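You operate a simulated robot arm through the tools that you are given. There is no shell and no other tool. Be economical: measure what you need, move in short steps, check, and stop when the job is done.

You are at the controls of a simulated robot arm. One attempt, no reset.

Task
Fetch the orange sign and set it on the space beside the spares crate. Then take the teal filter and put it on the bench above the drawer. Then take the green-banded motor and leave it on the white board. Then take the small black ring and put it on the bench behind the low brown carton. Then take the carton marked "hooks" from the wooden table with the long grey block and put it on the bench above the drawer. Then put the small gold collar in the spares crate. Then take the black corner block on the top of the grey bench and put it away on the space beside the spares crate. Then open the fifty-six bin, take the yellow stopper from the inside of the fifty-six bin and leave it on top of the white block and shut the bin again. Then take the yellow clamp and put it on top of the white carton on the wooden board on the cage. Then take the blue filter and put it on the gap in the top row. Then take the beige cloth from the yellow mat on the low grey table and put it on the table top between the blocks. Keep to this order. Set down upright: teal filter, green-banded motor, black corner block, blue filter.

It is judged by the outcome, as a careful person would: the job done as asked, and still so three seconds after it is handed in. It fails if anything else is knocked over, pushed out of place, dropped, spilled or broken. Lids that push on must go on centred and level and be pressed home; caps that screw on are set level and turned clockwise until they are tight. Flat cloth is picked up by pressing the open fingertips on it (5 to 10 N) and closing them slowly along it; thin cloth reads only 2 to 8 mm in the jaws.

Robot
A 5-joint arm with a two-finger parallel gripper on a trunk, on a base that drives. Base frame: it is fixed to the floor where the robot stands at the start and does not move with it; the origin is under the middle of the robot, x ahead of it, y to its left, z up; the surface under the hand at the start is at about z = 0.7. Readings come in m, degrees, newtons and seconds.
It reaches about 1.134 m from its shoulder. Its first joint turns from -149.0 to 149.0 degrees. Places, roughly: beige cloth (8x11x3 cm) [-11.5, -1.4, 0.3]; bench above the drawer [0.6, 1.4, 0.7]; bench behind the low brown carton (29x15 cm) [0.92, 1.06, 0.7]; black corner block (16x16x17 cm) [-7.9, 3.3, 0.9]; blue filter [0.5, -8.25, 1]; brown carton, closed carton, small carton [-1.25, 3, 1]; fifty-six bin [-1, -7.5, 0.8]; gap in the top row (27x19 cm) [-0.62, -7.48, 0.92]; green-banded motor (16x16x17 cm) [0.9, 2.6, 0.8]; orange sign [0.5, 0.25, 0.75]; small black ring (6x6x2 cm) [-0.7, 2.8, 0.9]; small gold collar (5x5x2 cm) [-3.6, 2.6, 0.8]; space beside the spares crate [0.8, 2.8, 0.7]; spares crate [0.7, 2.3, 0.7]; table top between the blocks [-11.7, -2, 0.8]; teal filter [0.75, 0.5, 0.75]; white block (4x9x4 cm) [-0.3, -7.8, 1]; white board (28x20x1 cm) [1, 1.8, 0.7]; white carton [-4.25, -7.75, 0.75]; yellow clamp (7x6x2 cm) [-0.8, -7.4, 0.9]; yellow stopper (3x3x3 cm) [-1, -7.4, 0.8]. Payload 1.57 kg.
Tool frame: the origin (TCP) lies between the finger pads and is the grasp point; the fingertips stand 0.03 m ahead of it; z points along the fingers, y is the line along which they close. Largest opening 0.11 m; finger width 0.024, thickness 0.012; the body of the gripper, 0.048 by 0.112 m, starts 0.078 m behind the TCP.
Orientation is that of the tool frame in the base frame, as [roll, pitch, yaw] about the fixed x, y, z axes, in that order (R = Rz(yaw) Ry(pitch) Rx(roll)). With the fingers straight down and closing along the base's y, the tool's x points along the base's -x, its y along +y and its z along -z.

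Tools
- The arm moves only by the tool servo_tool. Its argument "deltas" is a list of rows, each a list of 3 entries, a list of its own where there are three numbers: the opening in per cent of the stroke, from 0 (shut) to 100 (fully open), then the shift along the tool's x, y, z in units of 20 mm (1.0 is 20 mm), then the turn, a rotation vector about the tool's x, y, z in units of 6 degrees (1.0 is 6 degrees). In form: [[hand, [dx, dy, dz], [wx, wy, wz]], ...]. A call has 1 to 8 rows; each row shifts and turns the commanded pose from where the row before left it, along the tool's axes as they then stand. A call with a number of a shift or a turn outside -1 to 1 is refused whole. Each row takes 0.2 s and may step no farther than 0.05 m and 8.6 degrees from the row before; otherwise, or with a gripper value out of range, the whole call is refused. Where a pose cannot be reached the arm comes as near as it can. A force on the tool above 40 N (or 10 N above the force at the start of the call, whichever is more), or a blocked arm, ends the call early, and 0.2 s more pass. Each finger travels about 0.153 m/s and halts on what it meets, pressing with about 43 N; the grip force reading is that of the motor and also rises with nothing between the fingers. The clock runs only during rows and for 0.2 s after the last one: add rows that do not move to give the fingers time. It gives the time, the measured TCP pose, the force on the tool (base axes), the opening and the grip force at its end, in the units of the frame above (readings bear some noise), with the torque about the TCP (base axes, N m) and any sound that the robot's microphone picked up.
- Cameras (640 x 400 px; columns grow to the right, rows downward): "scene" is now at [0.0325, 0.1844, 1.7494]; the picture's right is [0.12, -0.99, 0.00], its down [-0.76, -0.09, -0.64] and it looks along [0.64, 0.08, -0.77] (base axes); focal length 266 px, centre (320, 200). "wrist" rides on the gripper at [0.07, 0.016, -0.141] in the tool frame; the picture's right is [-0.23, 0.97, 0.00], its down [-0.85, -0.20, -0.48] and it looks along [-0.47, -0.11, 0.88] (tool axes); focal length 222 px, centre (320, 200). There is no depth. A picture from a camera that has moved, and an enlarged one, comes with that camera's place and axes in the base frame and with its lens.
- capture(camera): a new picture of that camera. The clock stands still meanwhile.
- lift_body(by): slides the trunk up (or, below 0, down) by that many m; the arm and the scene camera ride with it, the base frame stays. It gives what a move gives, with no picture.
- roll_base(legs): drives the robot by 1 to 6 legs, each [ahead, turn to the left] in m and degrees, along the robot's own axes; the way and the turn of a leg run together, so that a leg with both is an arc; at most 1.5 m and 180 degrees a leg. The arm and the cameras ride along, it lands a little off, and it stops where it bumps. It gives what a move gives.
- aim_head(pan, tilt): turns the head with the scene camera to pan (to the left, within 155 degrees either way) and tilt (down, from -29 to 69), counted from straight ahead of the robot. It gives what a move gives.
- enlarge(camera, box): a new picture of the part [left, top, right, bottom] of that camera's present view, enlarged. The clock stands still meanwhile.
- job_done(): hands the job in; it is judged then, once.

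Work in short steps. Places have to be worked out from the pictures, the camera data and where the tool is seen: move nearer, look again, correct. Check each grasp and each placing, and mend what went wrong. You have 567 turns and 360 pictures in all, those below and enlarged ones among them. Open the gripper and draw the arm clear of the work before you hand the job in, unless the task says otherwise.

The tools are called after "Call:" by a JSON object that holds its "op" and its "data". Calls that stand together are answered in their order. servo_tool: Moves the arm, as the interface text tells. Its arguments: {"type":"object","properties":{"deltas":{"type":"array"}},"required":["deltas"]} The other tools are called the same way: lift_body (by) slides the trunk up or down; roll_base (legs) drives the base; aim_head (pan, tilt) turns the head that bears the scene camera; capture (camera) takes a picture; enlarge (camera, box) takes an enlarged picture of a part of a camera's view; job_done () hands the job in.

At the start:

```text
time: 0.0
tool_pos: [0.7742, 0.2701, 1.039]
tcp_rot: [-180.0, 0.0, 178.5]
force: [0.6, -0.1, 0.2]
moment: [0.03, 0.05, 0.03]
width: 0.1102
finger_force: 0.0
trunk travel left (down, up): [-0.773, 0.197]
robot x, y, heading: [-0.002, 0.0071, 0.1]
head pan, tilt: [7.1, 50.0]
```

scene: 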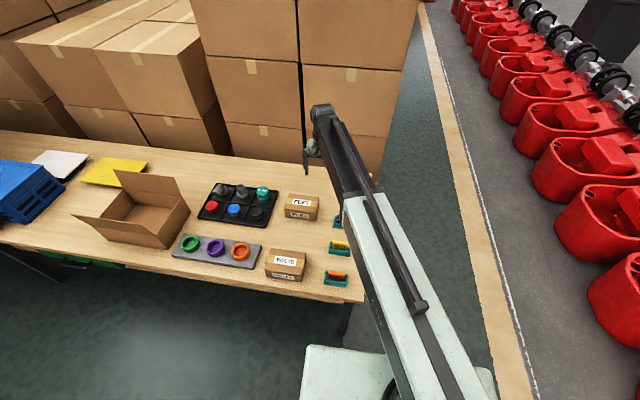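
wrist: 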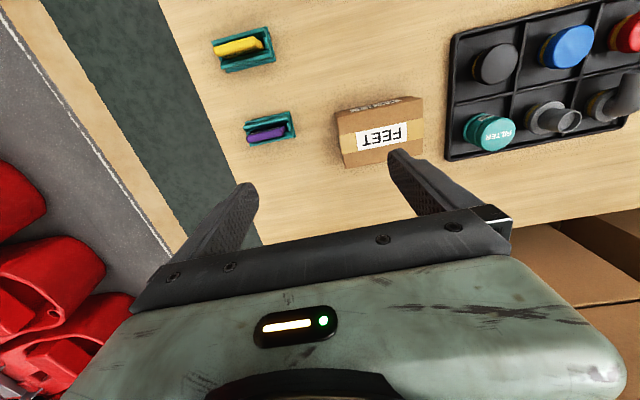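

I'll look closer at the nearby work area to identify the orange sign and its holder.

Call:
{"op": "enlarge", "data": {"camera": "scene", "box": [240, 180, 400, 300]}}

Call:
{"op": "enlarge", "data": {"camera": "scene", "box": [0, 130, 280, 300]}}

Call:
{"op": "aim_head", "data": {"pan": 60, "tilt": 35}}

Call:
{"op": "capture", "data": {"camera": "scene"}}

```text
3.33 times, centred on (320, 240) of scene
camera zoom: at [0.0325, 0.1844, 1.7494], right [0.12, -0.99, 0.0], down [-0.76, -0.09, -0.64], along [0.64, 0.08, -0.77], focal length 887 px, centre (320, 67)
```

zoom: 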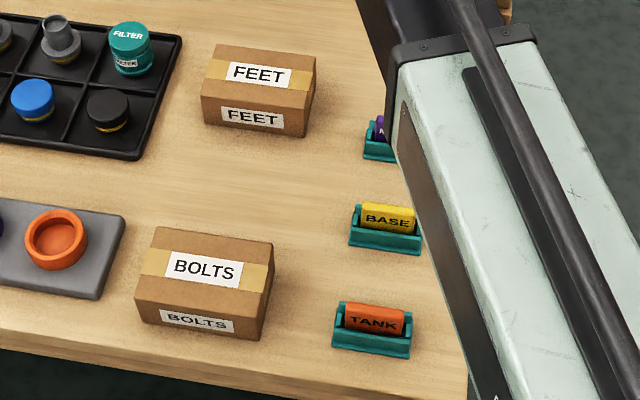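

```text
2.29 times, centred on (140, 215) of scene
camera zoom: at [0.0325, 0.1844, 1.7494], right [0.12, -0.99, 0.0], down [-0.76, -0.09, -0.64], along [0.64, 0.08, -0.77], focal length 608 px, centre (731, 166)
```

zoom: 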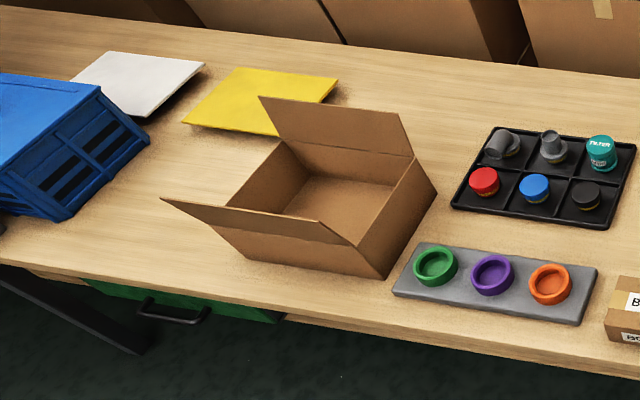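

```text
time: 1.2
tool_pos: [0.7723, 0.2704, 1.0398]
tcp_rot: [180.0, 0.0, 178.5]
force: [0.1, 0.7, -0.1]
moment: [0.05, 0.02, 0.02]
width: 0.1102
finger_force: 0.1
trunk travel left (down, up): [-0.773, 0.197]
robot x, y, heading: [0.0024, 0.0074, -0.2]
head pan, tilt: [60.0, 35.0]
```

```text
355 pictures are left
camera scene: at [0.0, 0.2511, 1.771], right [0.87, -0.5, 0.0], down [-0.29, -0.5, -0.82], along [0.41, 0.71, -0.57], focal length 266 px, centre (320, 200)
```

scene: 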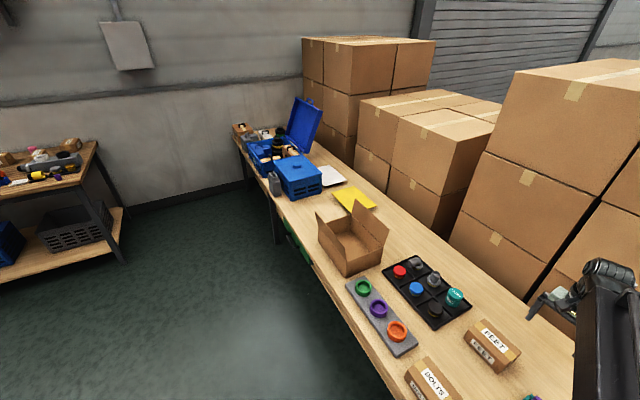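

The bench runs along +y to the spares crate. I'll zoom on the far end.

Call:
{"op": "enlarge", "data": {"camera": "scene", "box": [220, 90, 380, 220]}}

Call:
{"op": "enlarge", "data": {"camera": "scene", "box": [0, 130, 130, 280]}}

```text
3.08 times, centred on (300, 155) of scene
camera zoom: at [0.0, 0.2511, 1.771], right [0.87, -0.5, 0.0], down [-0.29, -0.5, -0.82], along [0.41, 0.71, -0.57], focal length 819 px, centre (382, 338)
```

zoom: 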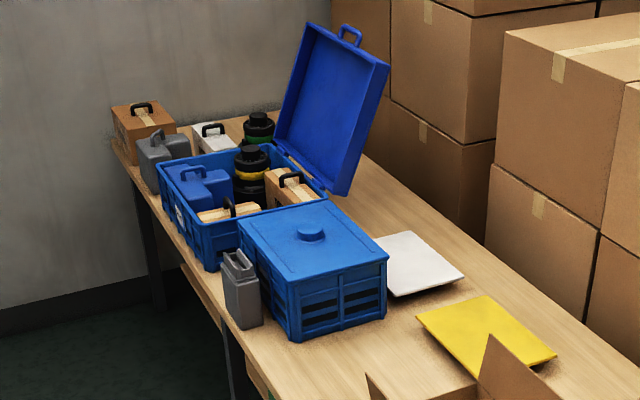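

```text
2.67 times, centred on (65, 205) of scene
camera zoom: at [0.0, 0.2511, 1.771], right [0.87, -0.5, 0.0], down [-0.29, -0.5, -0.82], along [0.41, 0.71, -0.57], focal length 710 px, centre (1000, 187)
```

zoom: 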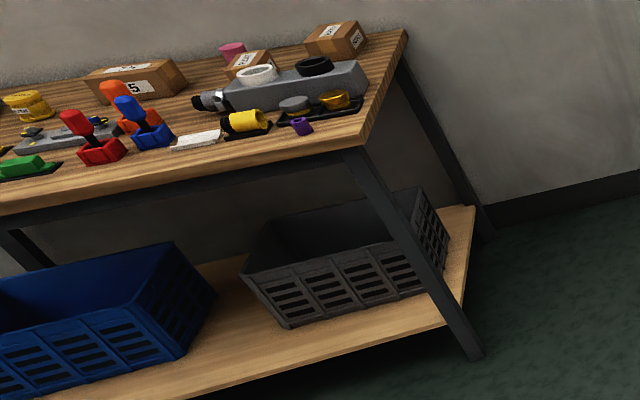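

The orange TANK sign sits in a slot holder at about (0.49, 0.18), thin along x. I move toward it, then rotate the hand so that the fingers close along x.

Call:
{"op": "servo_tool", "data": {"deltas": [[100, [1, -0.5, 0], [0, 0, 0]], [100, [1, -0.5, 0], [0, 0, 0]], [100, [1, -0.5, 0], [0, 0, 0]], [100, [1, -0.5, 0], [0, 0, 0]], [100, [1, -0.5, 0], [0, 0, 0]], [100, [1, -0.5, 0], [0, 0, 0]], [100, [1, -0.5, 0], [0, 0, 0]], [100, [1, -0.5, 0], [0, 0, 0]]]}}

Call:
{"op": "capture", "data": {"camera": "wrist"}}

```text
time: 3.0
tool_pos: [0.6114, 0.1948, 1.0398]
tcp_rot: [180.0, 0.1, 178.5]
force: [-0.5, 0.5, -0.1]
moment: [-0.01, 0.02, -0.01]
width: 0.1102
finger_force: 0.1
trunk travel left (down, up): [-0.773, 0.197]
robot x, y, heading: [0.0015, 0.0057, -0.0]
head pan, tilt: [60.0, 35.0]
```

```text
352 pictures are left
camera wrist: at [0.5427, 0.2134, 1.1797], right [0.25, 0.97, 0.0], down [0.85, -0.22, 0.48], along [0.46, -0.12, -0.88], focal length 222 px, centre (320, 200)
```

wrist: 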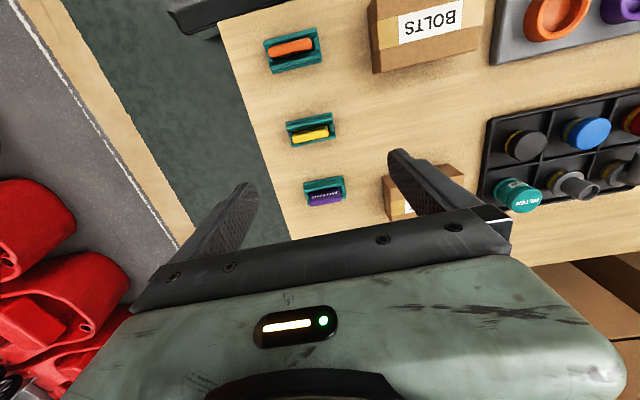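

Orange sign confirmed near (0.487, 0.180). I shift to it while spinning the hand −90° about its axis.

Call:
{"op": "servo_tool", "data": {"deltas": [[100, [1, 0, 0], [0, 0, -1]], [100, [0.99, 0.1, 0], [0, 0, -1]], [100, [0.98, 0.21, 0], [0, 0, -1]], [100, [0.95, 0.31, 0], [0, 0, -1]], [100, [0.91, 0.41, 0], [0, 0, -1]], [100, [0.87, 0.5, 0], [0, 0, -1]], [100, [0.6, 0.1, 0], [0, 0, -1]], [100, [0.2, 0, 0.5], [0, 0, -1]]]}}

Call:
{"op": "servo_tool", "data": {"deltas": [[100, [0, 0, 0.5], [0, 0, -1]], [100, [0, 0, 1], [0, 0, -1]], [100, [0, 0, 1], [0, 0, -1]], [100, [0, 0, 1], [0, 0, -1]], [100, [0, 0, 1], [0, 0, -1]], [100, [0, 0, 1], [0, 0, -1]], [100, [0, 0, 1], [0, 0, -0.75]]]}}

Call:
{"op": "capture", "data": {"camera": "wrist"}}

```text
time: 4.8
tool_pos: [0.5308, 0.2136, 1.04]
tcp_rot: [180.0, -0.1, -133.5]
force: [0.3, -0.2, 0.3]
moment: [-0.02, -0.01, -0.03]
width: 0.11
finger_force: 0.0
out of reach, approached as far as the arm can: row 4, 5, 6, 7, 8
trunk travel left (down, up): [-0.773, 0.197]
robot x, y, heading: [0.002, 0.0068, 0.1]
head pan, tilt: [60.0, 35.0]
```

```text
time: 6.4
tool_pos: [0.5328, 0.2125, 1.0384]
tcp_rot: [180.0, -0.1, -92.9]
force: [0.1, 0.1, 0.1]
moment: [-0.01, -0.01, 0.03]
width: 0.1098
finger_force: 0.0
out of reach, approached as far as the arm can: row 1, 2, 3, 4, 5, 6, 7
trunk travel left (down, up): [-0.773, 0.197]
robot x, y, heading: [-0.0004, 0.0042, 0.1]
head pan, tilt: [60.0, 35.0]
```

```text
351 pictures are left
camera wrist: at [0.5139, 0.1449, 1.1796], right [-0.96, 0.28, 0.0], down [0.24, 0.84, 0.48], along [0.13, 0.46, -0.88], focal length 222 px, centre (320, 200)
```

wrist: 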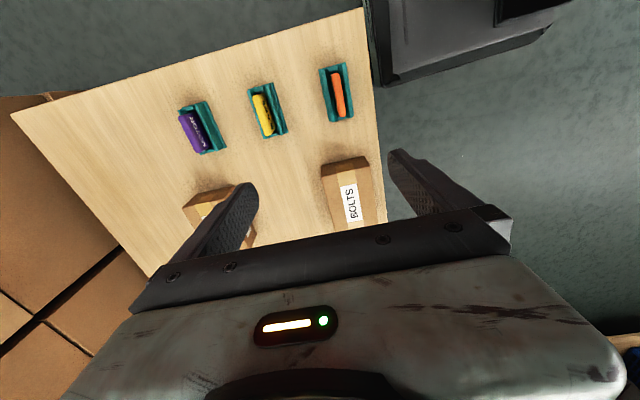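

The hand reached its inner limit (~0.53 m from the base). I'll back the base up 0.15 m, then extend to the sign.

Call:
{"op": "roll_base", "data": {"legs": [[-0.15, 0]]}}

Call:
{"op": "servo_tool", "data": {"deltas": [[100, [0.5, -1, 0.5], [0, 0, 0]], [100, [0.5, -1, 0.5], [0, 0, 0]], [100, [0.5, -1, 0.5], [0, 0, 0]], [100, [0, -1, 0.5], [0, 0, 0]], [100, [0, -1, 0.5], [0, 0, 0]], [100, [0, -0.2, 1], [0, 0, 0]], [100, [0, 0, 1], [0, 0, 0]], [100, [0, 0, 1], [0, 0, 0]]]}}

Call:
{"op": "capture", "data": {"camera": "wrist"}}

```text
time: 7.8
tool_pos: [0.3789, 0.2134, 1.0394]
tcp_rot: [-179.9, -0.1, -92.9]
force: [1.0, -0.3, -0.1]
moment: [0.03, -0.01, 0.02]
width: 0.1099
finger_force: 0.0
trunk travel left (down, up): [-0.773, 0.197]
robot x, y, heading: [-0.1514, 0.0079, 0.1]
head pan, tilt: [60.0, 35.0]
```

```text
time: 9.6
tool_pos: [0.4827, 0.1795, 1.0406]
tcp_rot: [180.0, -0.1, -92.9]
force: [-0.3, 0.7, -0.9]
moment: [0.04, 0.01, -0.01]
width: 0.11
finger_force: 0.0
out of reach, approached as far as the arm can: row 1, 2, 3, 4, 5, 6, 7, 8
trunk travel left (down, up): [-0.773, 0.197]
robot x, y, heading: [-0.152, 0.0055, 0.0]
head pan, tilt: [60.0, 35.0]
```

```text
350 pictures are left
camera wrist: at [0.4627, 0.1107, 1.1796], right [-0.96, 0.28, 0.0], down [0.24, 0.84, 0.48], along [0.13, 0.46, -0.88], focal length 222 px, centre (320, 200)
```

wrist: 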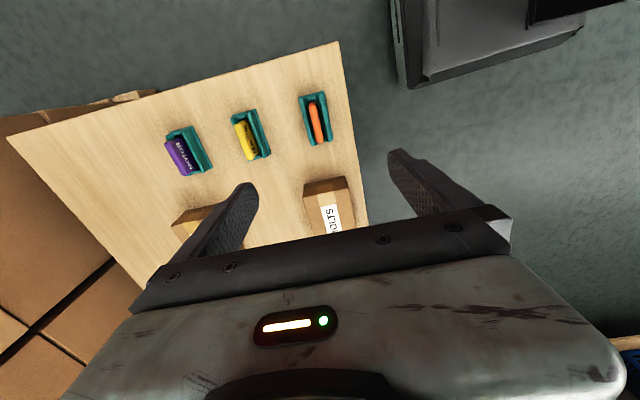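

Vertical reach is limited by the shoulder height, so I lower the trunk instead.

Call:
{"op": "lift_body", "data": {"by": -0.15}}

Call:
{"op": "capture", "data": {"camera": "wrist"}}

Call:
{"op": "enlarge", "data": {"camera": "wrist", "box": [220, 40, 380, 140]}}

```text
time: 11.3
tool_pos: [0.4802, 0.1788, 0.8899]
tcp_rot: [-180.0, 0.0, -93.0]
force: [-1.1, 0.5, 0.0]
moment: [0.01, -0.01, -0.04]
width: 0.1098
finger_force: 0.1
trunk travel left (down, up): [-0.623, 0.347]
robot x, y, heading: [-0.1518, 0.0079, 0.2]
head pan, tilt: [60.0, 35.0]
```

```text
349 pictures are left
camera wrist: at [0.4625, 0.1107, 1.0297], right [-0.96, 0.28, 0.0], down [0.24, 0.84, 0.48], along [0.13, 0.46, -0.88], focal length 222 px, centre (320, 200)
```

wrist: 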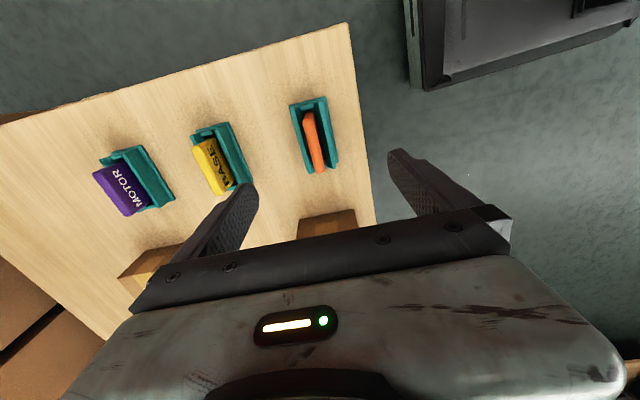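

```text
4.00 times, centred on (300, 90) of wrist
camera zoom: at [0.4625, 0.1107, 1.0297], right [-0.96, 0.28, 0.0], down [0.24, 0.84, 0.48], along [0.13, 0.46, -0.88], focal length 888 px, centre (400, 640)
```

zoom: 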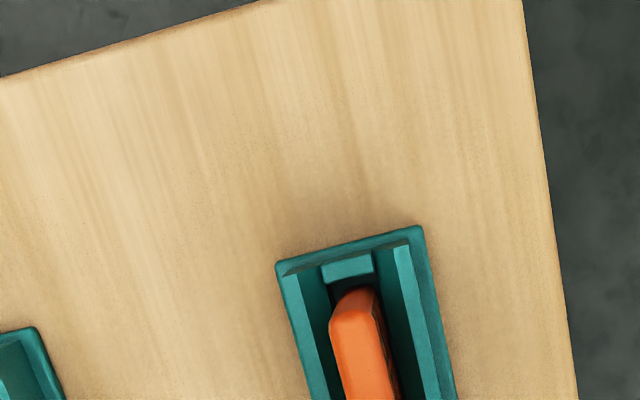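

Call:
{"op": "enlarge", "data": {"camera": "wrist", "box": [260, 80, 380, 190]}}

Call:
{"op": "aim_head", "data": {"pan": 5, "tilt": 60}}

Call:
{"op": "capture", "data": {"camera": "scene"}}

```text
3.64 times, centred on (320, 135) of wrist
camera zoom: at [0.4625, 0.1107, 1.0297], right [-0.96, 0.28, 0.0], down [0.24, 0.84, 0.48], along [0.13, 0.46, -0.88], focal length 808 px, centre (320, 436)
```

zoom: 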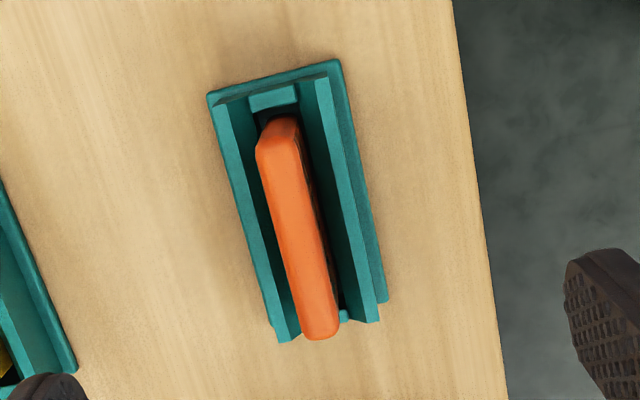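

```text
time: 12.6
tool_pos: [0.4819, 0.1787, 0.8896]
tcp_rot: [-180.0, 0.0, -92.9]
force: [-0.3, 0.4, 0.1]
moment: [-0.02, 0.01, -0.01]
width: 0.11
finger_force: 0.0
trunk travel left (down, up): [-0.623, 0.347]
robot x, y, heading: [-0.1506, 0.0048, 0.1]
head pan, tilt: [5.0, 60.0]
```

```text
346 pictures are left
camera scene: at [-0.1308, 0.1806, 1.5868], right [0.09, -1.0, 0.0], down [-0.86, -0.08, -0.5], along [0.5, 0.04, -0.87], focal length 266 px, centre (320, 200)
```

scene: 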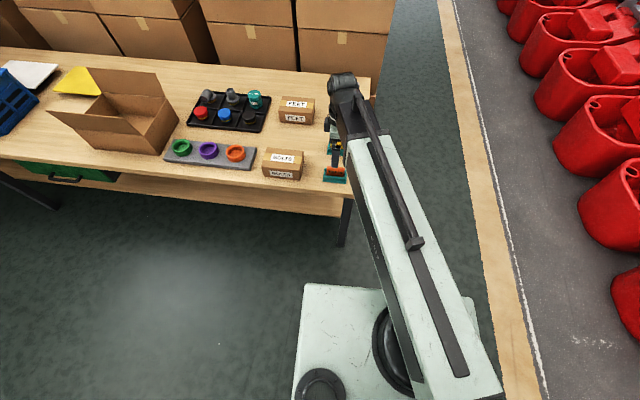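

I check the holder's height from the oblique scene view.

Call:
{"op": "enlarge", "data": {"camera": "scene", "box": [300, 130, 370, 190]}}

```text
6.67 times, centred on (335, 160) of scene
camera zoom: at [-0.1308, 0.1806, 1.5868], right [0.09, -1.0, 0.0], down [-0.86, -0.08, -0.5], along [0.5, 0.04, -0.87], focal length 1774 px, centre (220, 467)
```

zoom: 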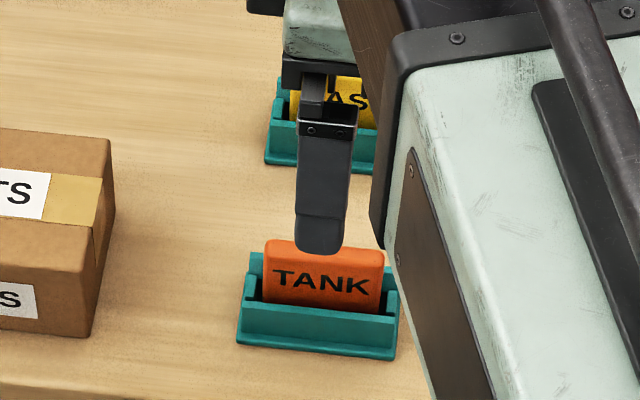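

Sign top ≈ z 0.77, wall top ≈ 0.738. I'll centre at x≈0.4885 and lower so that fingertips sit at ~0.747.

Call:
{"op": "servo_tool", "data": {"deltas": [[100, [0.15, -0.35, 0], [0, 0, 0]]]}}

Call:
{"op": "lift_body", "data": {"by": -0.112}}

Call:
{"op": "enlarge", "data": {"camera": "scene", "box": [300, 110, 380, 190]}}

Call:
{"op": "capture", "data": {"camera": "wrist"}}

```text
time: 13.0
tool_pos: [0.4881, 0.1768, 0.8902]
tcp_rot: [-180.0, 0.0, -92.9]
force: [-0.5, -1.0, -0.2]
moment: [0.01, 0.02, 0.05]
width: 0.1102
finger_force: 0.0
trunk travel left (down, up): [-0.623, 0.347]
robot x, y, heading: [-0.1542, 0.0023, 0.1]
head pan, tilt: [5.0, 60.0]
```

```text
time: 14.4
tool_pos: [0.4887, 0.1759, 0.7782]
tcp_rot: [-180.0, 0.0, -93.0]
force: [-0.2, 1.0, 0.5]
moment: [-0.02, 0.01, 0.01]
width: 0.1099
finger_force: 0.0
trunk travel left (down, up): [-0.511, 0.459]
robot x, y, heading: [-0.1514, 0.0065, -0.2]
head pan, tilt: [5.0, 60.0]
```

```text
5.00 times, centred on (340, 150) of scene
camera zoom: at [-0.1308, 0.1805, 1.4748], right [0.09, -1.0, 0.0], down [-0.86, -0.08, -0.5], along [0.5, 0.04, -0.87], focal length 1331 px, centre (220, 450)
```

zoom: 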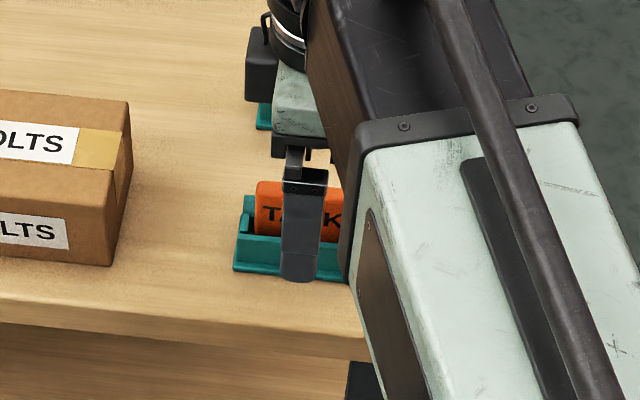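

```text
343 pictures are left
camera wrist: at [0.4696, 0.1078, 0.9177], right [-0.96, 0.28, 0.0], down [0.24, 0.84, 0.48], along [0.13, 0.46, -0.88], focal length 222 px, centre (320, 200)
```

wrist: 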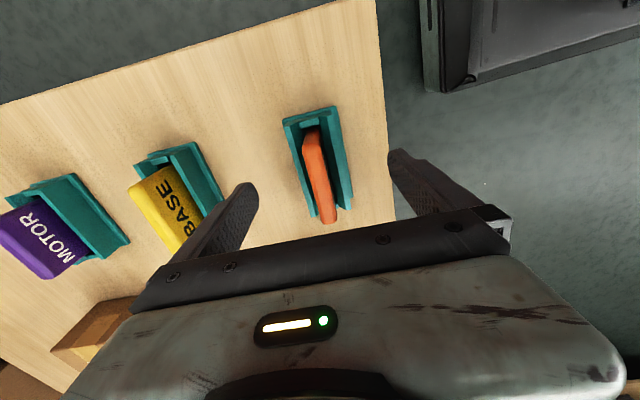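

Alignment looks good; closing on the sign.

Call:
{"op": "servo_tool", "data": {"deltas": [[60, [0, 0, 0], [0, 0, 0]], [30, [0, 0, 0], [0, 0, 0]], [15, [0, 0, 0], [0, 0, 0]], [0, [0, 0, 0], [0, 0, 0]], [0, [0, 0, 0], [0, 0, 0]]]}}

Call:
{"op": "capture", "data": {"camera": "wrist"}}

```text
time: 15.6
tool_pos: [0.4881, 0.1755, 0.778]
tcp_rot: [180.0, 0.0, -92.8]
force: [-1.0, -0.3, -0.2]
moment: [-0.02, 0.02, -0.02]
width: 0.0131
finger_force: 29.8
trunk travel left (down, up): [-0.511, 0.459]
robot x, y, heading: [-0.1529, 0.0089, 0.1]
head pan, tilt: [5.0, 60.0]
```

```text
342 pictures are left
camera wrist: at [0.4696, 0.1078, 0.9176], right [-0.96, 0.28, 0.0], down [0.24, 0.84, 0.48], along [0.13, 0.46, -0.88], focal length 222 px, centre (320, 200)
```

wrist: 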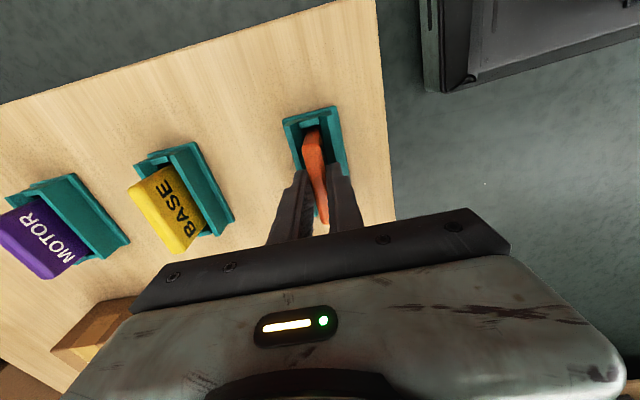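

Gripped at 13 mm. Lifting straight up with the trunk.

Call:
{"op": "lift_body", "data": {"by": 0.25}}

Call:
{"op": "capture", "data": {"camera": "wrist"}}

Call:
{"op": "capture", "data": {"camera": "scene"}}

```text
time: 18.2
tool_pos: [0.4884, 0.1759, 1.0283]
tcp_rot: [179.9, 0.0, -92.9]
force: [-1.1, 0.7, -1.1]
moment: [-0.01, 0.0, 0.01]
width: 0.0128
finger_force: 29.5
trunk travel left (down, up): [-0.761, 0.209]
robot x, y, heading: [-0.154, 0.0056, -0.0]
head pan, tilt: [5.0, 60.0]
```

```text
341 pictures are left
camera wrist: at [0.4697, 0.1078, 1.1675], right [-0.96, 0.28, 0.0], down [0.24, 0.84, 0.48], along [0.13, 0.46, -0.88], focal length 222 px, centre (320, 200)
```

wrist: 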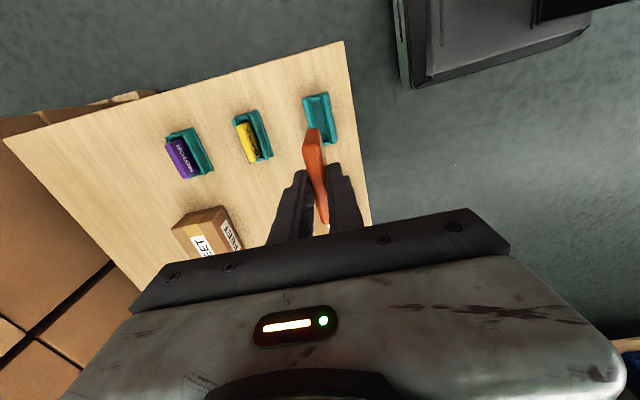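

```text
340 pictures are left
camera scene: at [-0.1307, 0.1806, 1.7247], right [0.09, -1.0, 0.0], down [-0.86, -0.08, -0.5], along [0.5, 0.04, -0.87], focal length 266 px, centre (320, 200)
```

scene: 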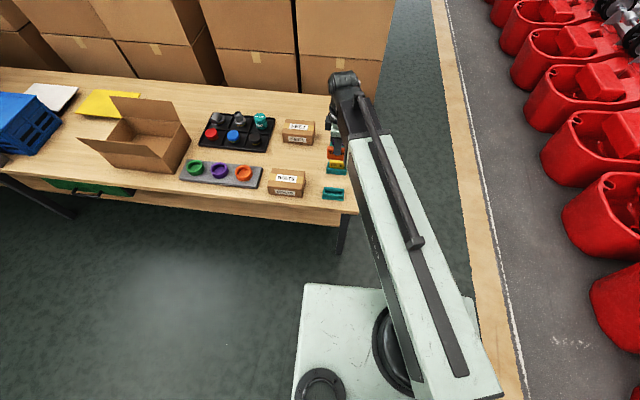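

Sign extracted cleanly. I'll turn left and drive along the bench toward the spares crate, stopping partway to look.

Call:
{"op": "roll_base", "data": {"legs": [[-0.05, 0], [0, 90], [1.3, 0]]}}

Call:
{"op": "aim_head", "data": {"pan": -35, "tilt": 40}}

Call:
{"op": "capture", "data": {"camera": "scene"}}

```text
time: 29.1
tool_pos: [-0.4095, 1.9549, 1.0265]
tcp_rot: [-179.9, -0.1, -1.7]
force: [-0.5, -0.4, -0.4]
moment: [-0.01, 0.02, 0.02]
width: 0.013
finger_force: 29.6
trunk travel left (down, up): [-0.761, 0.209]
robot x, y, heading: [-0.2239, 1.3169, 91.8]
head pan, tilt: [5.0, 60.0]
```

```text
time: 30.2
tool_pos: [-0.4118, 1.9541, 1.0278]
tcp_rot: [180.0, 0.0, -1.6]
force: [0.4, 0.1, 0.0]
moment: [0.0, 0.0, 0.0]
width: 0.013
finger_force: 29.8
trunk travel left (down, up): [-0.761, 0.209]
robot x, y, heading: [-0.2247, 1.3204, 91.8]
head pan, tilt: [-35.0, 40.0]
```

```text
339 pictures are left
camera scene: at [-0.3465, 1.3369, 1.7515], right [0.84, -0.55, 0.0], down [-0.35, -0.54, -0.77], along [0.42, 0.64, -0.64], focal length 266 px, centre (320, 200)
```

scene: 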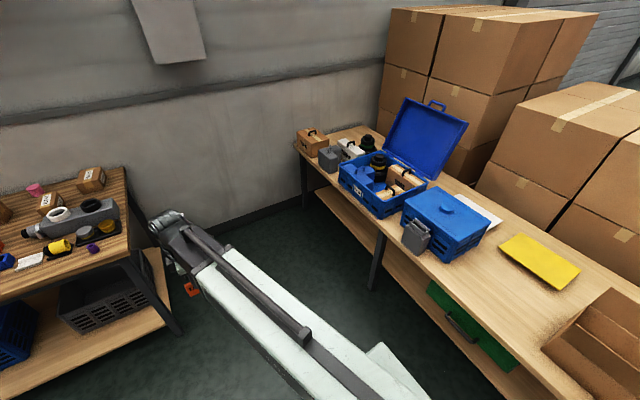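

The other table's corner is at about (−0.6, 2.4), so I won't drive with the arm forward. I'll turn to face −y and back up between the tables, then face the bench.

Call:
{"op": "roll_base", "data": {"legs": [[0, -91.8], [0.1, 0], [0, -90], [-1.0, 0], [0, 90]]}}

Call:
{"op": "aim_head", "data": {"pan": 15, "tilt": 45}}

Call:
{"op": "capture", "data": {"camera": "scene"}}

```text
time: 47.7
tool_pos: [0.4955, 2.5075, 1.0269]
tcp_rot: [180.0, 0.0, -91.6]
force: [-0.5, -0.4, -0.6]
moment: [-0.02, -0.01, -0.02]
width: 0.0128
finger_force: 30.1
trunk travel left (down, up): [-0.761, 0.209]
robot x, y, heading: [-0.1389, 2.3045, 1.8]
head pan, tilt: [-35.0, 40.0]
```

```text
time: 48.9
tool_pos: [0.4953, 2.5068, 1.0273]
tcp_rot: [179.9, -0.1, -91.5]
force: [-0.1, -0.4, 0.0]
moment: [-0.03, 0.01, 0.01]
width: 0.0127
finger_force: 30.2
trunk travel left (down, up): [-0.761, 0.209]
robot x, y, heading: [-0.1413, 2.3059, 1.7]
head pan, tilt: [15.0, 45.0]
```

```text
338 pictures are left
camera scene: at [-0.111, 2.494, 1.7443], right [0.28, -0.96, 0.0], down [-0.68, -0.2, -0.71], along [0.68, 0.2, -0.71], focal length 266 px, centre (320, 200)
```

scene: 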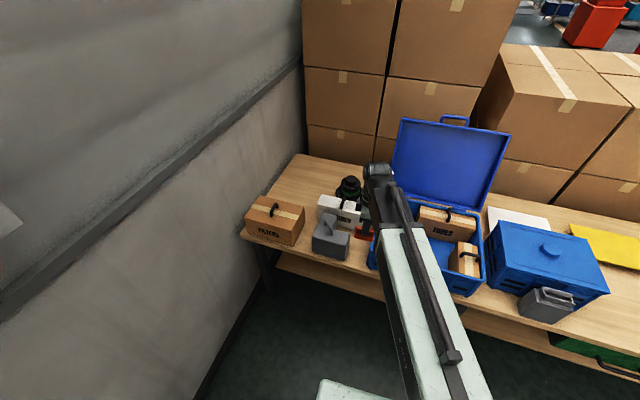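

Call:
{"op": "enlarge", "data": {"camera": "scene", "box": [230, 140, 400, 280]}}

Call:
{"op": "capture", "data": {"camera": "wrist"}}

```text
2.86 times, centred on (315, 210) of scene
camera zoom: at [-0.111, 2.494, 1.7443], right [0.28, -0.96, 0.0], down [-0.68, -0.2, -0.71], along [0.68, 0.2, -0.71], focal length 760 px, centre (334, 171)
```

zoom: 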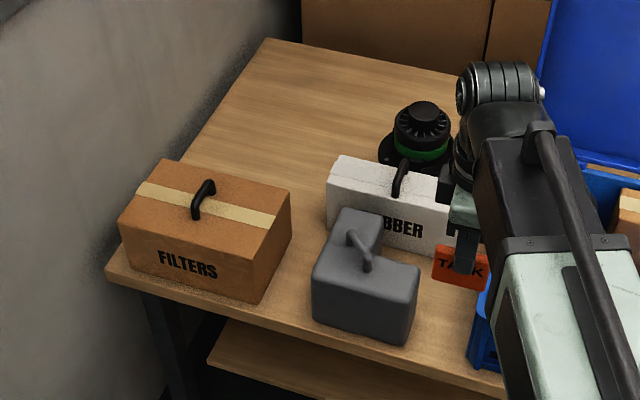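

```text
336 pictures are left
camera wrist: at [0.4786, 2.4391, 1.1676], right [-0.97, 0.25, 0.0], down [0.22, 0.85, 0.48], along [0.12, 0.46, -0.88], focal length 222 px, centre (320, 200)
```

wrist: 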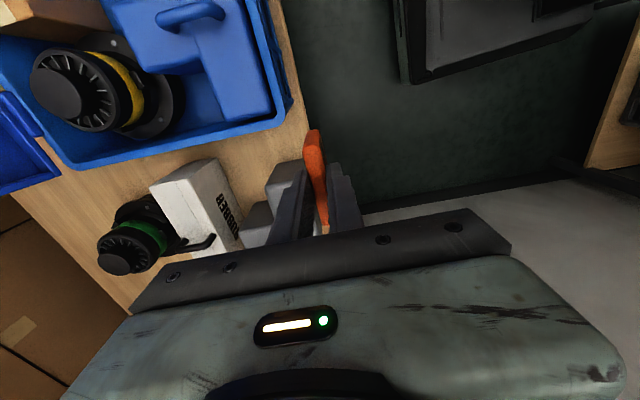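

The free area lies between FILTERS, RUBBER and the back, roughly x 0.75–1.2, y 2.8–3.05. I'll set the sign around (0.81, 2.90): turn a bit left, drive closer.

Call:
{"op": "roll_base", "data": {"legs": [[0, 16.5], [0.2, 0]]}}

Call:
{"op": "aim_head", "data": {"pan": 25, "tilt": 50}}

Call:
{"op": "capture", "data": {"camera": "scene"}}

```text
time: 51.4
tool_pos: [0.6065, 2.7395, 1.0275]
tcp_rot: [180.0, 0.1, -75.2]
force: [-0.4, -0.3, -0.3]
moment: [0.0, 0.01, 0.03]
width: 0.0129
finger_force: 29.6
trunk travel left (down, up): [-0.761, 0.209]
robot x, y, heading: [0.0549, 2.3697, 18.3]
head pan, tilt: [15.0, 45.0]
```

```text
time: 52.2
tool_pos: [0.6067, 2.7379, 1.0269]
tcp_rot: [-180.0, 0.0, -75.2]
force: [1.0, -1.0, -0.1]
moment: [0.0, 0.0, 0.0]
width: 0.0128
finger_force: 30.2
trunk travel left (down, up): [-0.761, 0.209]
robot x, y, heading: [0.0533, 2.3697, 17.9]
head pan, tilt: [25.0, 50.0]
```

```text
335 pictures are left
camera scene: at [0.0139, 2.5661, 1.7374], right [0.68, -0.73, 0.0], down [-0.56, -0.52, -0.64], along [0.47, 0.44, -0.77], focal length 266 px, centre (320, 200)
```

scene: 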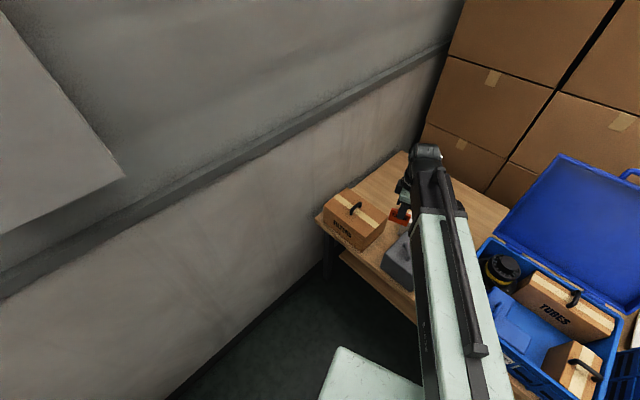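

Extending the arm toward (0.81, 2.90).

Call:
{"op": "servo_tool", "data": {"deltas": [[0, [-0.44, -0.99, 0], [0, 0, 0]], [0, [-0.44, -0.99, 0], [0, 0, 0]], [0, [-0.44, -0.99, 0], [0, 0, 0]], [0, [-0.44, -0.99, 0], [0, 0, 0]], [0, [-0.44, -0.99, 0], [0, 0, 0]], [0, [-0.44, -0.99, 0], [0, 0, 0]]]}}

Call:
{"op": "servo_tool", "data": {"deltas": [[0, [-0.44, -0.99, 0], [0, 0, 0]], [0, [-0.44, -0.99, 0], [0, 0, 0]], [0, [-0.44, -0.99, 0], [0, 0, 0]], [0, [-0.44, -0.99, 0], [0, 0, 0]], [0, [-0.44, -0.99, 0], [0, 0, 0]], [0, [-0.44, -0.99, 0], [0, 0, 0]]]}}

Call:
{"op": "capture", "data": {"camera": "wrist"}}

Call:
{"op": "capture", "data": {"camera": "scene"}}

```text
time: 53.6
tool_pos: [0.7081, 2.82, 1.0274]
tcp_rot: [-179.9, 0.0, -75.2]
force: [0.9, 1.2, -0.4]
moment: [0.02, -0.03, -0.03]
width: 0.0131
finger_force: 29.9
trunk travel left (down, up): [-0.761, 0.209]
robot x, y, heading: [0.0515, 2.3665, 18.1]
head pan, tilt: [25.0, 50.0]
```

```text
time: 55.0
tool_pos: [0.8087, 2.9022, 1.0271]
tcp_rot: [180.0, 0.0, -75.2]
force: [-0.3, 0.2, -0.5]
moment: [0.03, 0.03, 0.0]
width: 0.0128
finger_force: 29.9
trunk travel left (down, up): [-0.761, 0.209]
robot x, y, heading: [0.0487, 2.3676, 18.1]
head pan, tilt: [25.0, 50.0]
```

```text
334 pictures are left
camera wrist: at [0.813, 2.8312, 1.1674], right [-1.0, -0.03, 0.0], down [-0.02, 0.88, 0.48], along [-0.01, 0.48, -0.88], focal length 222 px, centre (320, 200)
```

wrist: 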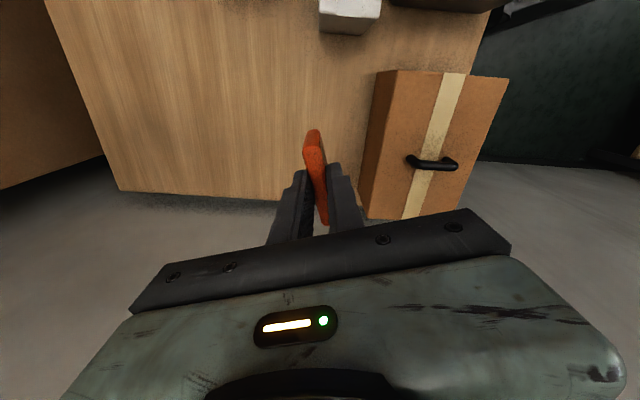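

```text
333 pictures are left
camera scene: at [0.0141, 2.5663, 1.7373], right [0.68, -0.73, 0.0], down [-0.56, -0.52, -0.64], along [0.47, 0.44, -0.77], focal length 266 px, centre (320, 200)
```

scene: 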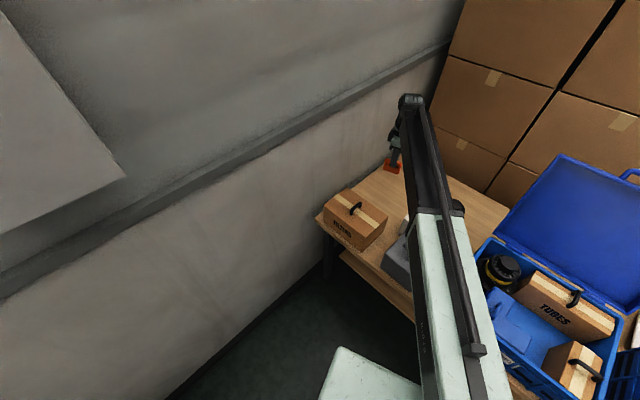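

The spot is clear. Lowering with the trunk.

Call:
{"op": "lift_body", "data": {"by": -0.22}}

Call:
{"op": "enlarge", "data": {"camera": "scene", "box": [350, 80, 450, 200]}}

```text
time: 57.3
tool_pos: [0.809, 2.9008, 0.8076]
tcp_rot: [-180.0, 0.0, -75.2]
force: [-0.2, 0.1, -0.3]
moment: [-0.02, 0.0, 0.02]
width: 0.0131
finger_force: 29.7
trunk travel left (down, up): [-0.541, 0.429]
robot x, y, heading: [0.0521, 2.3679, 17.8]
head pan, tilt: [25.0, 50.0]
```

```text
3.33 times, centred on (400, 140) of scene
camera zoom: at [0.0139, 2.5661, 1.5174], right [0.68, -0.73, 0.0], down [-0.56, -0.52, -0.64], along [0.47, 0.44, -0.77], focal length 887 px, centre (53, 400)
```

zoom: 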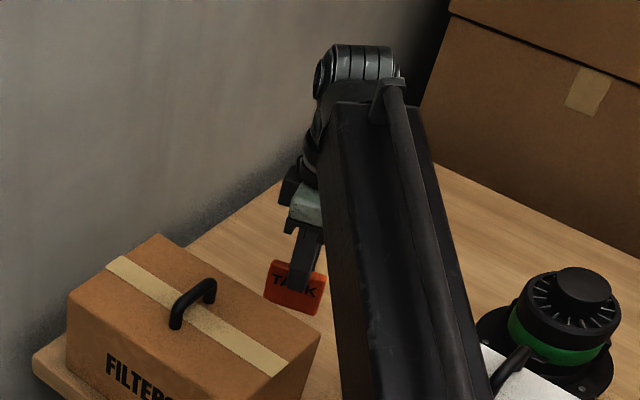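

Sign bottom is ~4 cm above the bench. Lower 3 cm more, then creep with force watch.

Call:
{"op": "lift_body", "data": {"by": -0.03}}

Call:
{"op": "servo_tool", "data": {"deltas": [[0, [0, 0, 0.25], [0, 0, 0]], [0, [0, 0, 0.2], [0, 0, 0]]]}}

Call:
{"op": "enlarge", "data": {"camera": "scene", "box": [350, 80, 450, 200]}}

```text
time: 58.0
tool_pos: [0.8099, 2.9008, 0.7782]
tcp_rot: [180.0, -0.1, -75.2]
force: [1.1, -0.8, -0.6]
moment: [-0.03, -0.01, 0.0]
width: 0.0129
finger_force: 29.6
trunk travel left (down, up): [-0.511, 0.459]
robot x, y, heading: [0.0536, 2.3687, 18.1]
head pan, tilt: [25.0, 50.0]
```

```text
time: 58.6
tool_pos: [0.8105, 2.8997, 0.7766]
tcp_rot: [180.0, 0.0, -75.1]
force: [0.4, 0.2, -0.5]
moment: [-0.03, 0.0, 0.0]
width: 0.013
finger_force: 29.6
out of reach, approached as far as the arm can: row 1, 2
trunk travel left (down, up): [-0.511, 0.459]
robot x, y, heading: [0.0486, 2.3662, 18.2]
head pan, tilt: [25.0, 50.0]
```

```text
3.33 times, centred on (400, 140) of scene
camera zoom: at [0.0139, 2.5661, 1.4873], right [0.68, -0.73, 0.0], down [-0.56, -0.52, -0.64], along [0.47, 0.44, -0.77], focal length 887 px, centre (53, 400)
```

zoom: 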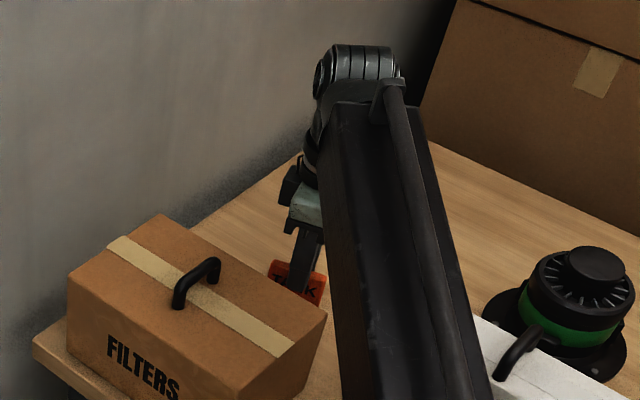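

The arm is at its lower joint limit, so I use small trunk steps and watch the force.

Call:
{"op": "lift_body", "data": {"by": -0.006}}

Call:
{"op": "lift_body", "data": {"by": -0.003}}

```text
time: 59.2
tool_pos: [0.8087, 2.9003, 0.7714]
tcp_rot: [180.0, 0.0, -75.2]
force: [-0.1, -0.1, 1.1]
moment: [0.01, 0.01, 0.0]
width: 0.0131
finger_force: 30.0
trunk travel left (down, up): [-0.505, 0.465]
robot x, y, heading: [0.0513, 2.3678, 18.0]
head pan, tilt: [25.0, 50.0]
```

```text
time: 59.7
tool_pos: [0.8084, 2.9007, 0.7698]
tcp_rot: [-179.8, 0.0, -75.2]
force: [3.8, 2.4, 20.7]
moment: [0.1, -0.22, -0.02]
width: 0.013
finger_force: 29.6
trunk travel left (down, up): [-0.502, 0.468]
robot x, y, heading: [0.0527, 2.3657, 18.1]
head pan, tilt: [25.0, 50.0]
```

Contact made (20 N). I ease off a touch and open the fingers slowly.

Call:
{"op": "lift_body", "data": {"by": 0.002}}

Call:
{"op": "servo_tool", "data": {"deltas": [[16, [0, 0, 0], [0, 0, 0]], [22, [0, 0, 0], [0, 0, 0]], [30, [0, 0, 0], [0, 0, 0]], [40, [0, 0, 0], [0, 0, 0]]]}}

Call:
{"op": "capture", "data": {"camera": "wrist"}}

Call:
{"op": "enlarge", "data": {"camera": "scene", "box": [350, 80, 450, 200]}}

```text
time: 60.2
tool_pos: [0.8089, 2.9008, 0.77]
tcp_rot: [179.9, 0.0, -75.2]
force: [0.5, -0.5, 1.0]
moment: [0.06, 0.03, 0.0]
width: 0.0132
finger_force: 29.7
trunk travel left (down, up): [-0.504, 0.466]
robot x, y, heading: [0.053, 2.3653, 18.2]
head pan, tilt: [25.0, 50.0]
```

```text
time: 61.2
tool_pos: [0.81, 2.9012, 0.7696]
tcp_rot: [179.9, 0.0, -75.2]
force: [0.6, 0.0, 0.1]
moment: [-0.01, -0.02, 0.02]
width: 0.044
finger_force: 0.1
trunk travel left (down, up): [-0.504, 0.466]
robot x, y, heading: [0.0528, 2.3685, 18.3]
head pan, tilt: [25.0, 50.0]
```

```text
330 pictures are left
camera wrist: at [0.8125, 2.8307, 0.9106], right [-1.0, -0.03, 0.0], down [-0.02, 0.88, 0.48], along [-0.01, 0.48, -0.88], focal length 222 px, centre (320, 200)
```

wrist: 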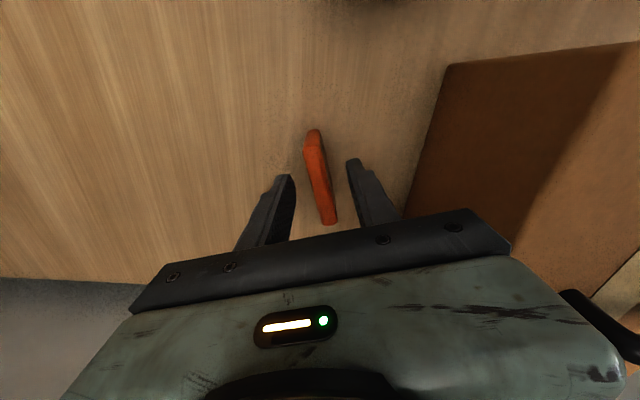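

```text
3.33 times, centred on (400, 140) of scene
camera zoom: at [0.0139, 2.5661, 1.4803], right [0.68, -0.73, 0.0], down [-0.56, -0.52, -0.64], along [0.47, 0.44, -0.77], focal length 887 px, centre (53, 400)
```

zoom: 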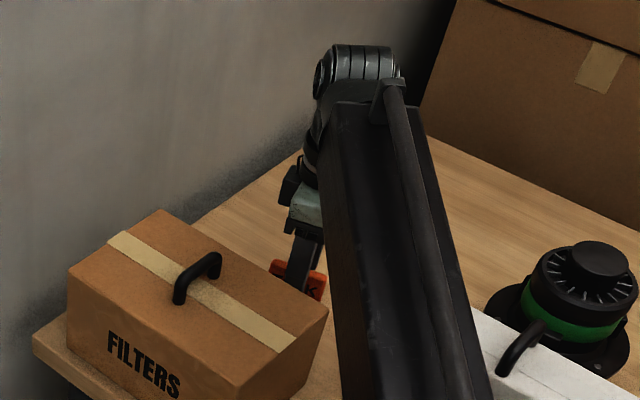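

The sign stands on the bench. I raise, then retract the arm before driving.

Call:
{"op": "lift_body", "data": {"by": 0.27}}

Call:
{"op": "servo_tool", "data": {"deltas": [[40, [0.44, 0.99, 0], [0, 0, 0]], [50, [0.44, 0.99, 0], [0, 0, 0]], [60, [0.44, 0.99, 0], [0, 0, 0]], [100, [0.44, 0.99, 0], [0, 0, 0]], [100, [0.44, 0.99, 0], [0, 0, 0]], [100, [0.44, 0.99, 0], [0, 0, 0]], [100, [0.44, 0.99, 0], [0, 0, 0]], [100, [0.44, 0.99, 0], [0, 0, 0]]]}}

Call:
{"op": "servo_tool", "data": {"deltas": [[100, [0.44, 0.99, 0], [0, 0, 0]], [100, [0.44, 0.99, 0], [0, 0, 0]], [100, [0.44, 0.99, 0], [0, 0, 0]], [100, [0.44, 0.99, 0], [0, 0, 0]]]}}

Call:
{"op": "capture", "data": {"camera": "scene"}}

```text
time: 64.0
tool_pos: [0.8095, 2.9003, 1.041]
tcp_rot: [179.9, 0.0, -75.3]
force: [-0.3, -0.2, 0.4]
moment: [-0.02, -0.02, 0.01]
width: 0.0439
finger_force: 0.1
trunk travel left (down, up): [-0.774, 0.196]
robot x, y, heading: [0.0523, 2.3686, 18.2]
head pan, tilt: [25.0, 50.0]
```

```text
time: 65.8
tool_pos: [0.6743, 2.7925, 1.0411]
tcp_rot: [-179.9, 0.0, -75.3]
force: [-0.1, 0.0, 0.1]
moment: [-0.01, 0.03, -0.02]
width: 0.11
finger_force: 0.2
trunk travel left (down, up): [-0.774, 0.196]
robot x, y, heading: [0.0506, 2.3671, 17.9]
head pan, tilt: [25.0, 50.0]
```

```text
time: 66.8
tool_pos: [0.6058, 2.739, 1.0403]
tcp_rot: [-179.9, 0.1, -75.1]
force: [0.0, 1.0, -0.3]
moment: [-0.02, -0.02, 0.0]
width: 0.1099
finger_force: 0.1
trunk travel left (down, up): [-0.774, 0.196]
robot x, y, heading: [0.0497, 2.3634, 18.0]
head pan, tilt: [25.0, 50.0]
```

```text
328 pictures are left
camera scene: at [0.0136, 2.566, 1.7503], right [0.68, -0.73, 0.0], down [-0.56, -0.52, -0.64], along [0.47, 0.44, -0.77], focal length 266 px, centre (320, 200)
```

scene: 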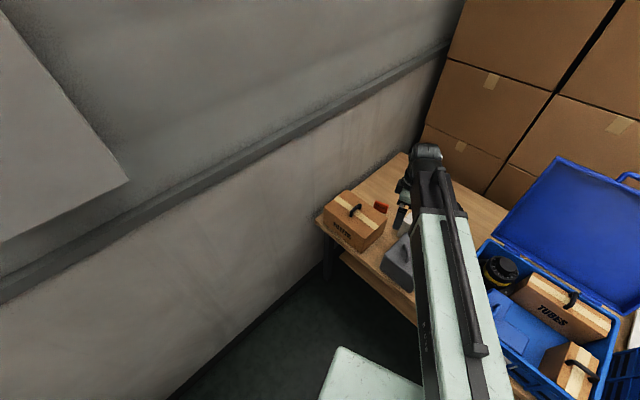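

Sign stands well. Driving back to the filter tray near (0.75, 0.5).

Call:
{"op": "roll_base", "data": {"legs": [[-0.2, 0], [0, -108], [1.0, 0], [1.0, 0], [0, 90], [0.1, 0]]}}

Call:
{"op": "aim_head", "data": {"pan": 10, "tilt": 50}}

Call:
{"op": "capture", "data": {"camera": "scene"}}

Call:
{"op": "capture", "data": {"camera": "wrist"}}

```text
time: 86.9
tool_pos: [0.6264, 0.5341, 1.0386]
tcp_rot: [180.0, 0.0, -91.8]
force: [-0.2, 0.0, 0.5]
moment: [-0.06, 0.04, 0.03]
width: 0.11
finger_force: 0.0
trunk travel left (down, up): [-0.774, 0.196]
robot x, y, heading: [-0.0117, 0.3304, 2.0]
head pan, tilt: [25.0, 50.0]
```

```text
time: 87.7
tool_pos: [0.6254, 0.5328, 1.0411]
tcp_rot: [-180.0, 0.0, -91.7]
force: [0.2, 0.7, -0.3]
moment: [-0.03, 0.02, 0.0]
width: 0.1098
finger_force: 0.1
trunk travel left (down, up): [-0.774, 0.196]
robot x, y, heading: [-0.0127, 0.3294, 2.0]
head pan, tilt: [10.0, 50.0]
```

```text
327 pictures are left
camera scene: at [0.0125, 0.5132, 1.7503], right [0.21, -0.98, 0.0], down [-0.75, -0.16, -0.64], along [0.63, 0.13, -0.77], focal length 266 px, centre (320, 200)
```

scene: 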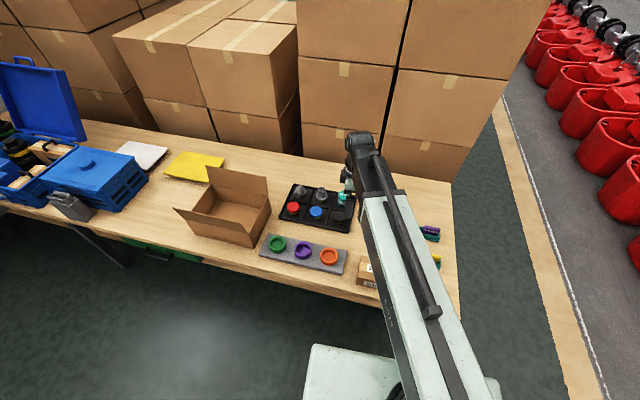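

```text
326 pictures are left
camera wrist: at [0.6077, 0.4652, 1.1807], right [-0.97, 0.26, 0.0], down [0.23, 0.85, 0.48], along [0.12, 0.46, -0.88], focal length 222 px, centre (320, 200)
```

wrist: 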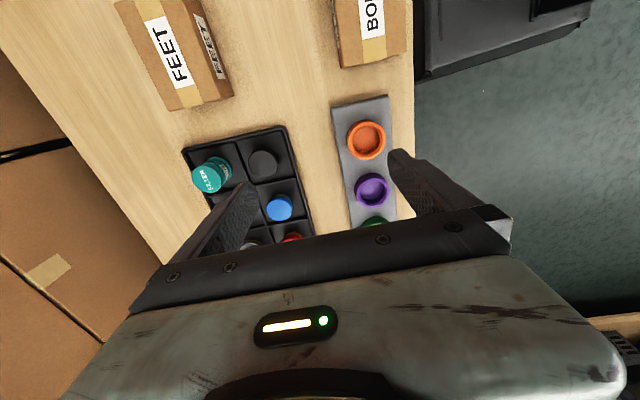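

Teal filter centre ≈ (0.848, 0.570), top ≈ 0.78. I'll spin the hand back so that it closes along y while moving above the filter.

Call:
{"op": "servo_tool", "data": {"deltas": [[100, [-0.03, -1, 0], [0, 0, 1]], [100, [-0.134, -0.991, 0], [0, 0, 1]], [100, [-0.237, -0.972, 0], [0, 0, 1]], [100, [-0.337, -0.941, 0], [0, 0, 1]], [100, [-0.434, -0.901, 0], [0, 0, 1]], [100, [-0.525, -0.851, 0], [0, 0, 1]], [100, [-0.612, -0.791, 0], [0, 0, 1]], [100, [-0.691, -0.723, 0], [0, 0, 1]]]}}

Call:
{"op": "servo_tool", "data": {"deltas": [[100, [-0.763, -0.647, 0], [0, 0, 1]], [100, [-0.826, -0.564, 0], [0, 0, 1]], [100, [-0.88, -0.474, 0], [0, 0, 1]], [100, [0, 0, 0], [0, 0, 1]], [100, [0, 0, 0], [0, 0, 1]], [100, [0, 0, 0], [0, 0, 1]], [100, [0, 0.9, 0], [0, 0, 0.7]], [100, [0, 0.9, 0], [0, 0, 0]]]}}

Call:
{"op": "capture", "data": {"camera": "wrist"}}

```text
time: 89.5
tool_pos: [0.7854, 0.5323, 1.0399]
tcp_rot: [-180.0, 0.1, -139.9]
force: [-0.3, -0.2, -0.2]
moment: [0.0, -0.01, 0.01]
width: 0.1097
finger_force: 0.0
trunk travel left (down, up): [-0.774, 0.196]
robot x, y, heading: [-0.0118, 0.3344, 2.0]
head pan, tilt: [10.0, 50.0]
```

```text
time: 91.3
tool_pos: [0.8443, 0.5695, 1.041]
tcp_rot: [180.0, 0.0, 179.9]
force: [-0.5, -0.8, 0.1]
moment: [0.01, 0.01, -0.01]
width: 0.1098
finger_force: 0.1
trunk travel left (down, up): [-0.774, 0.196]
robot x, y, heading: [-0.0127, 0.3303, 2.3]
head pan, tilt: [10.0, 50.0]
```

```text
325 pictures are left
camera wrist: at [0.7753, 0.5864, 1.1805], right [0.23, 0.97, 0.0], down [0.85, -0.2, 0.48], along [0.47, -0.11, -0.88], focal length 222 px, centre (320, 200)
```

wrist: 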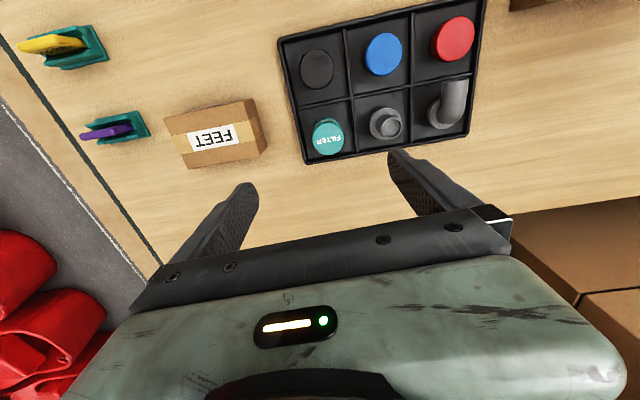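

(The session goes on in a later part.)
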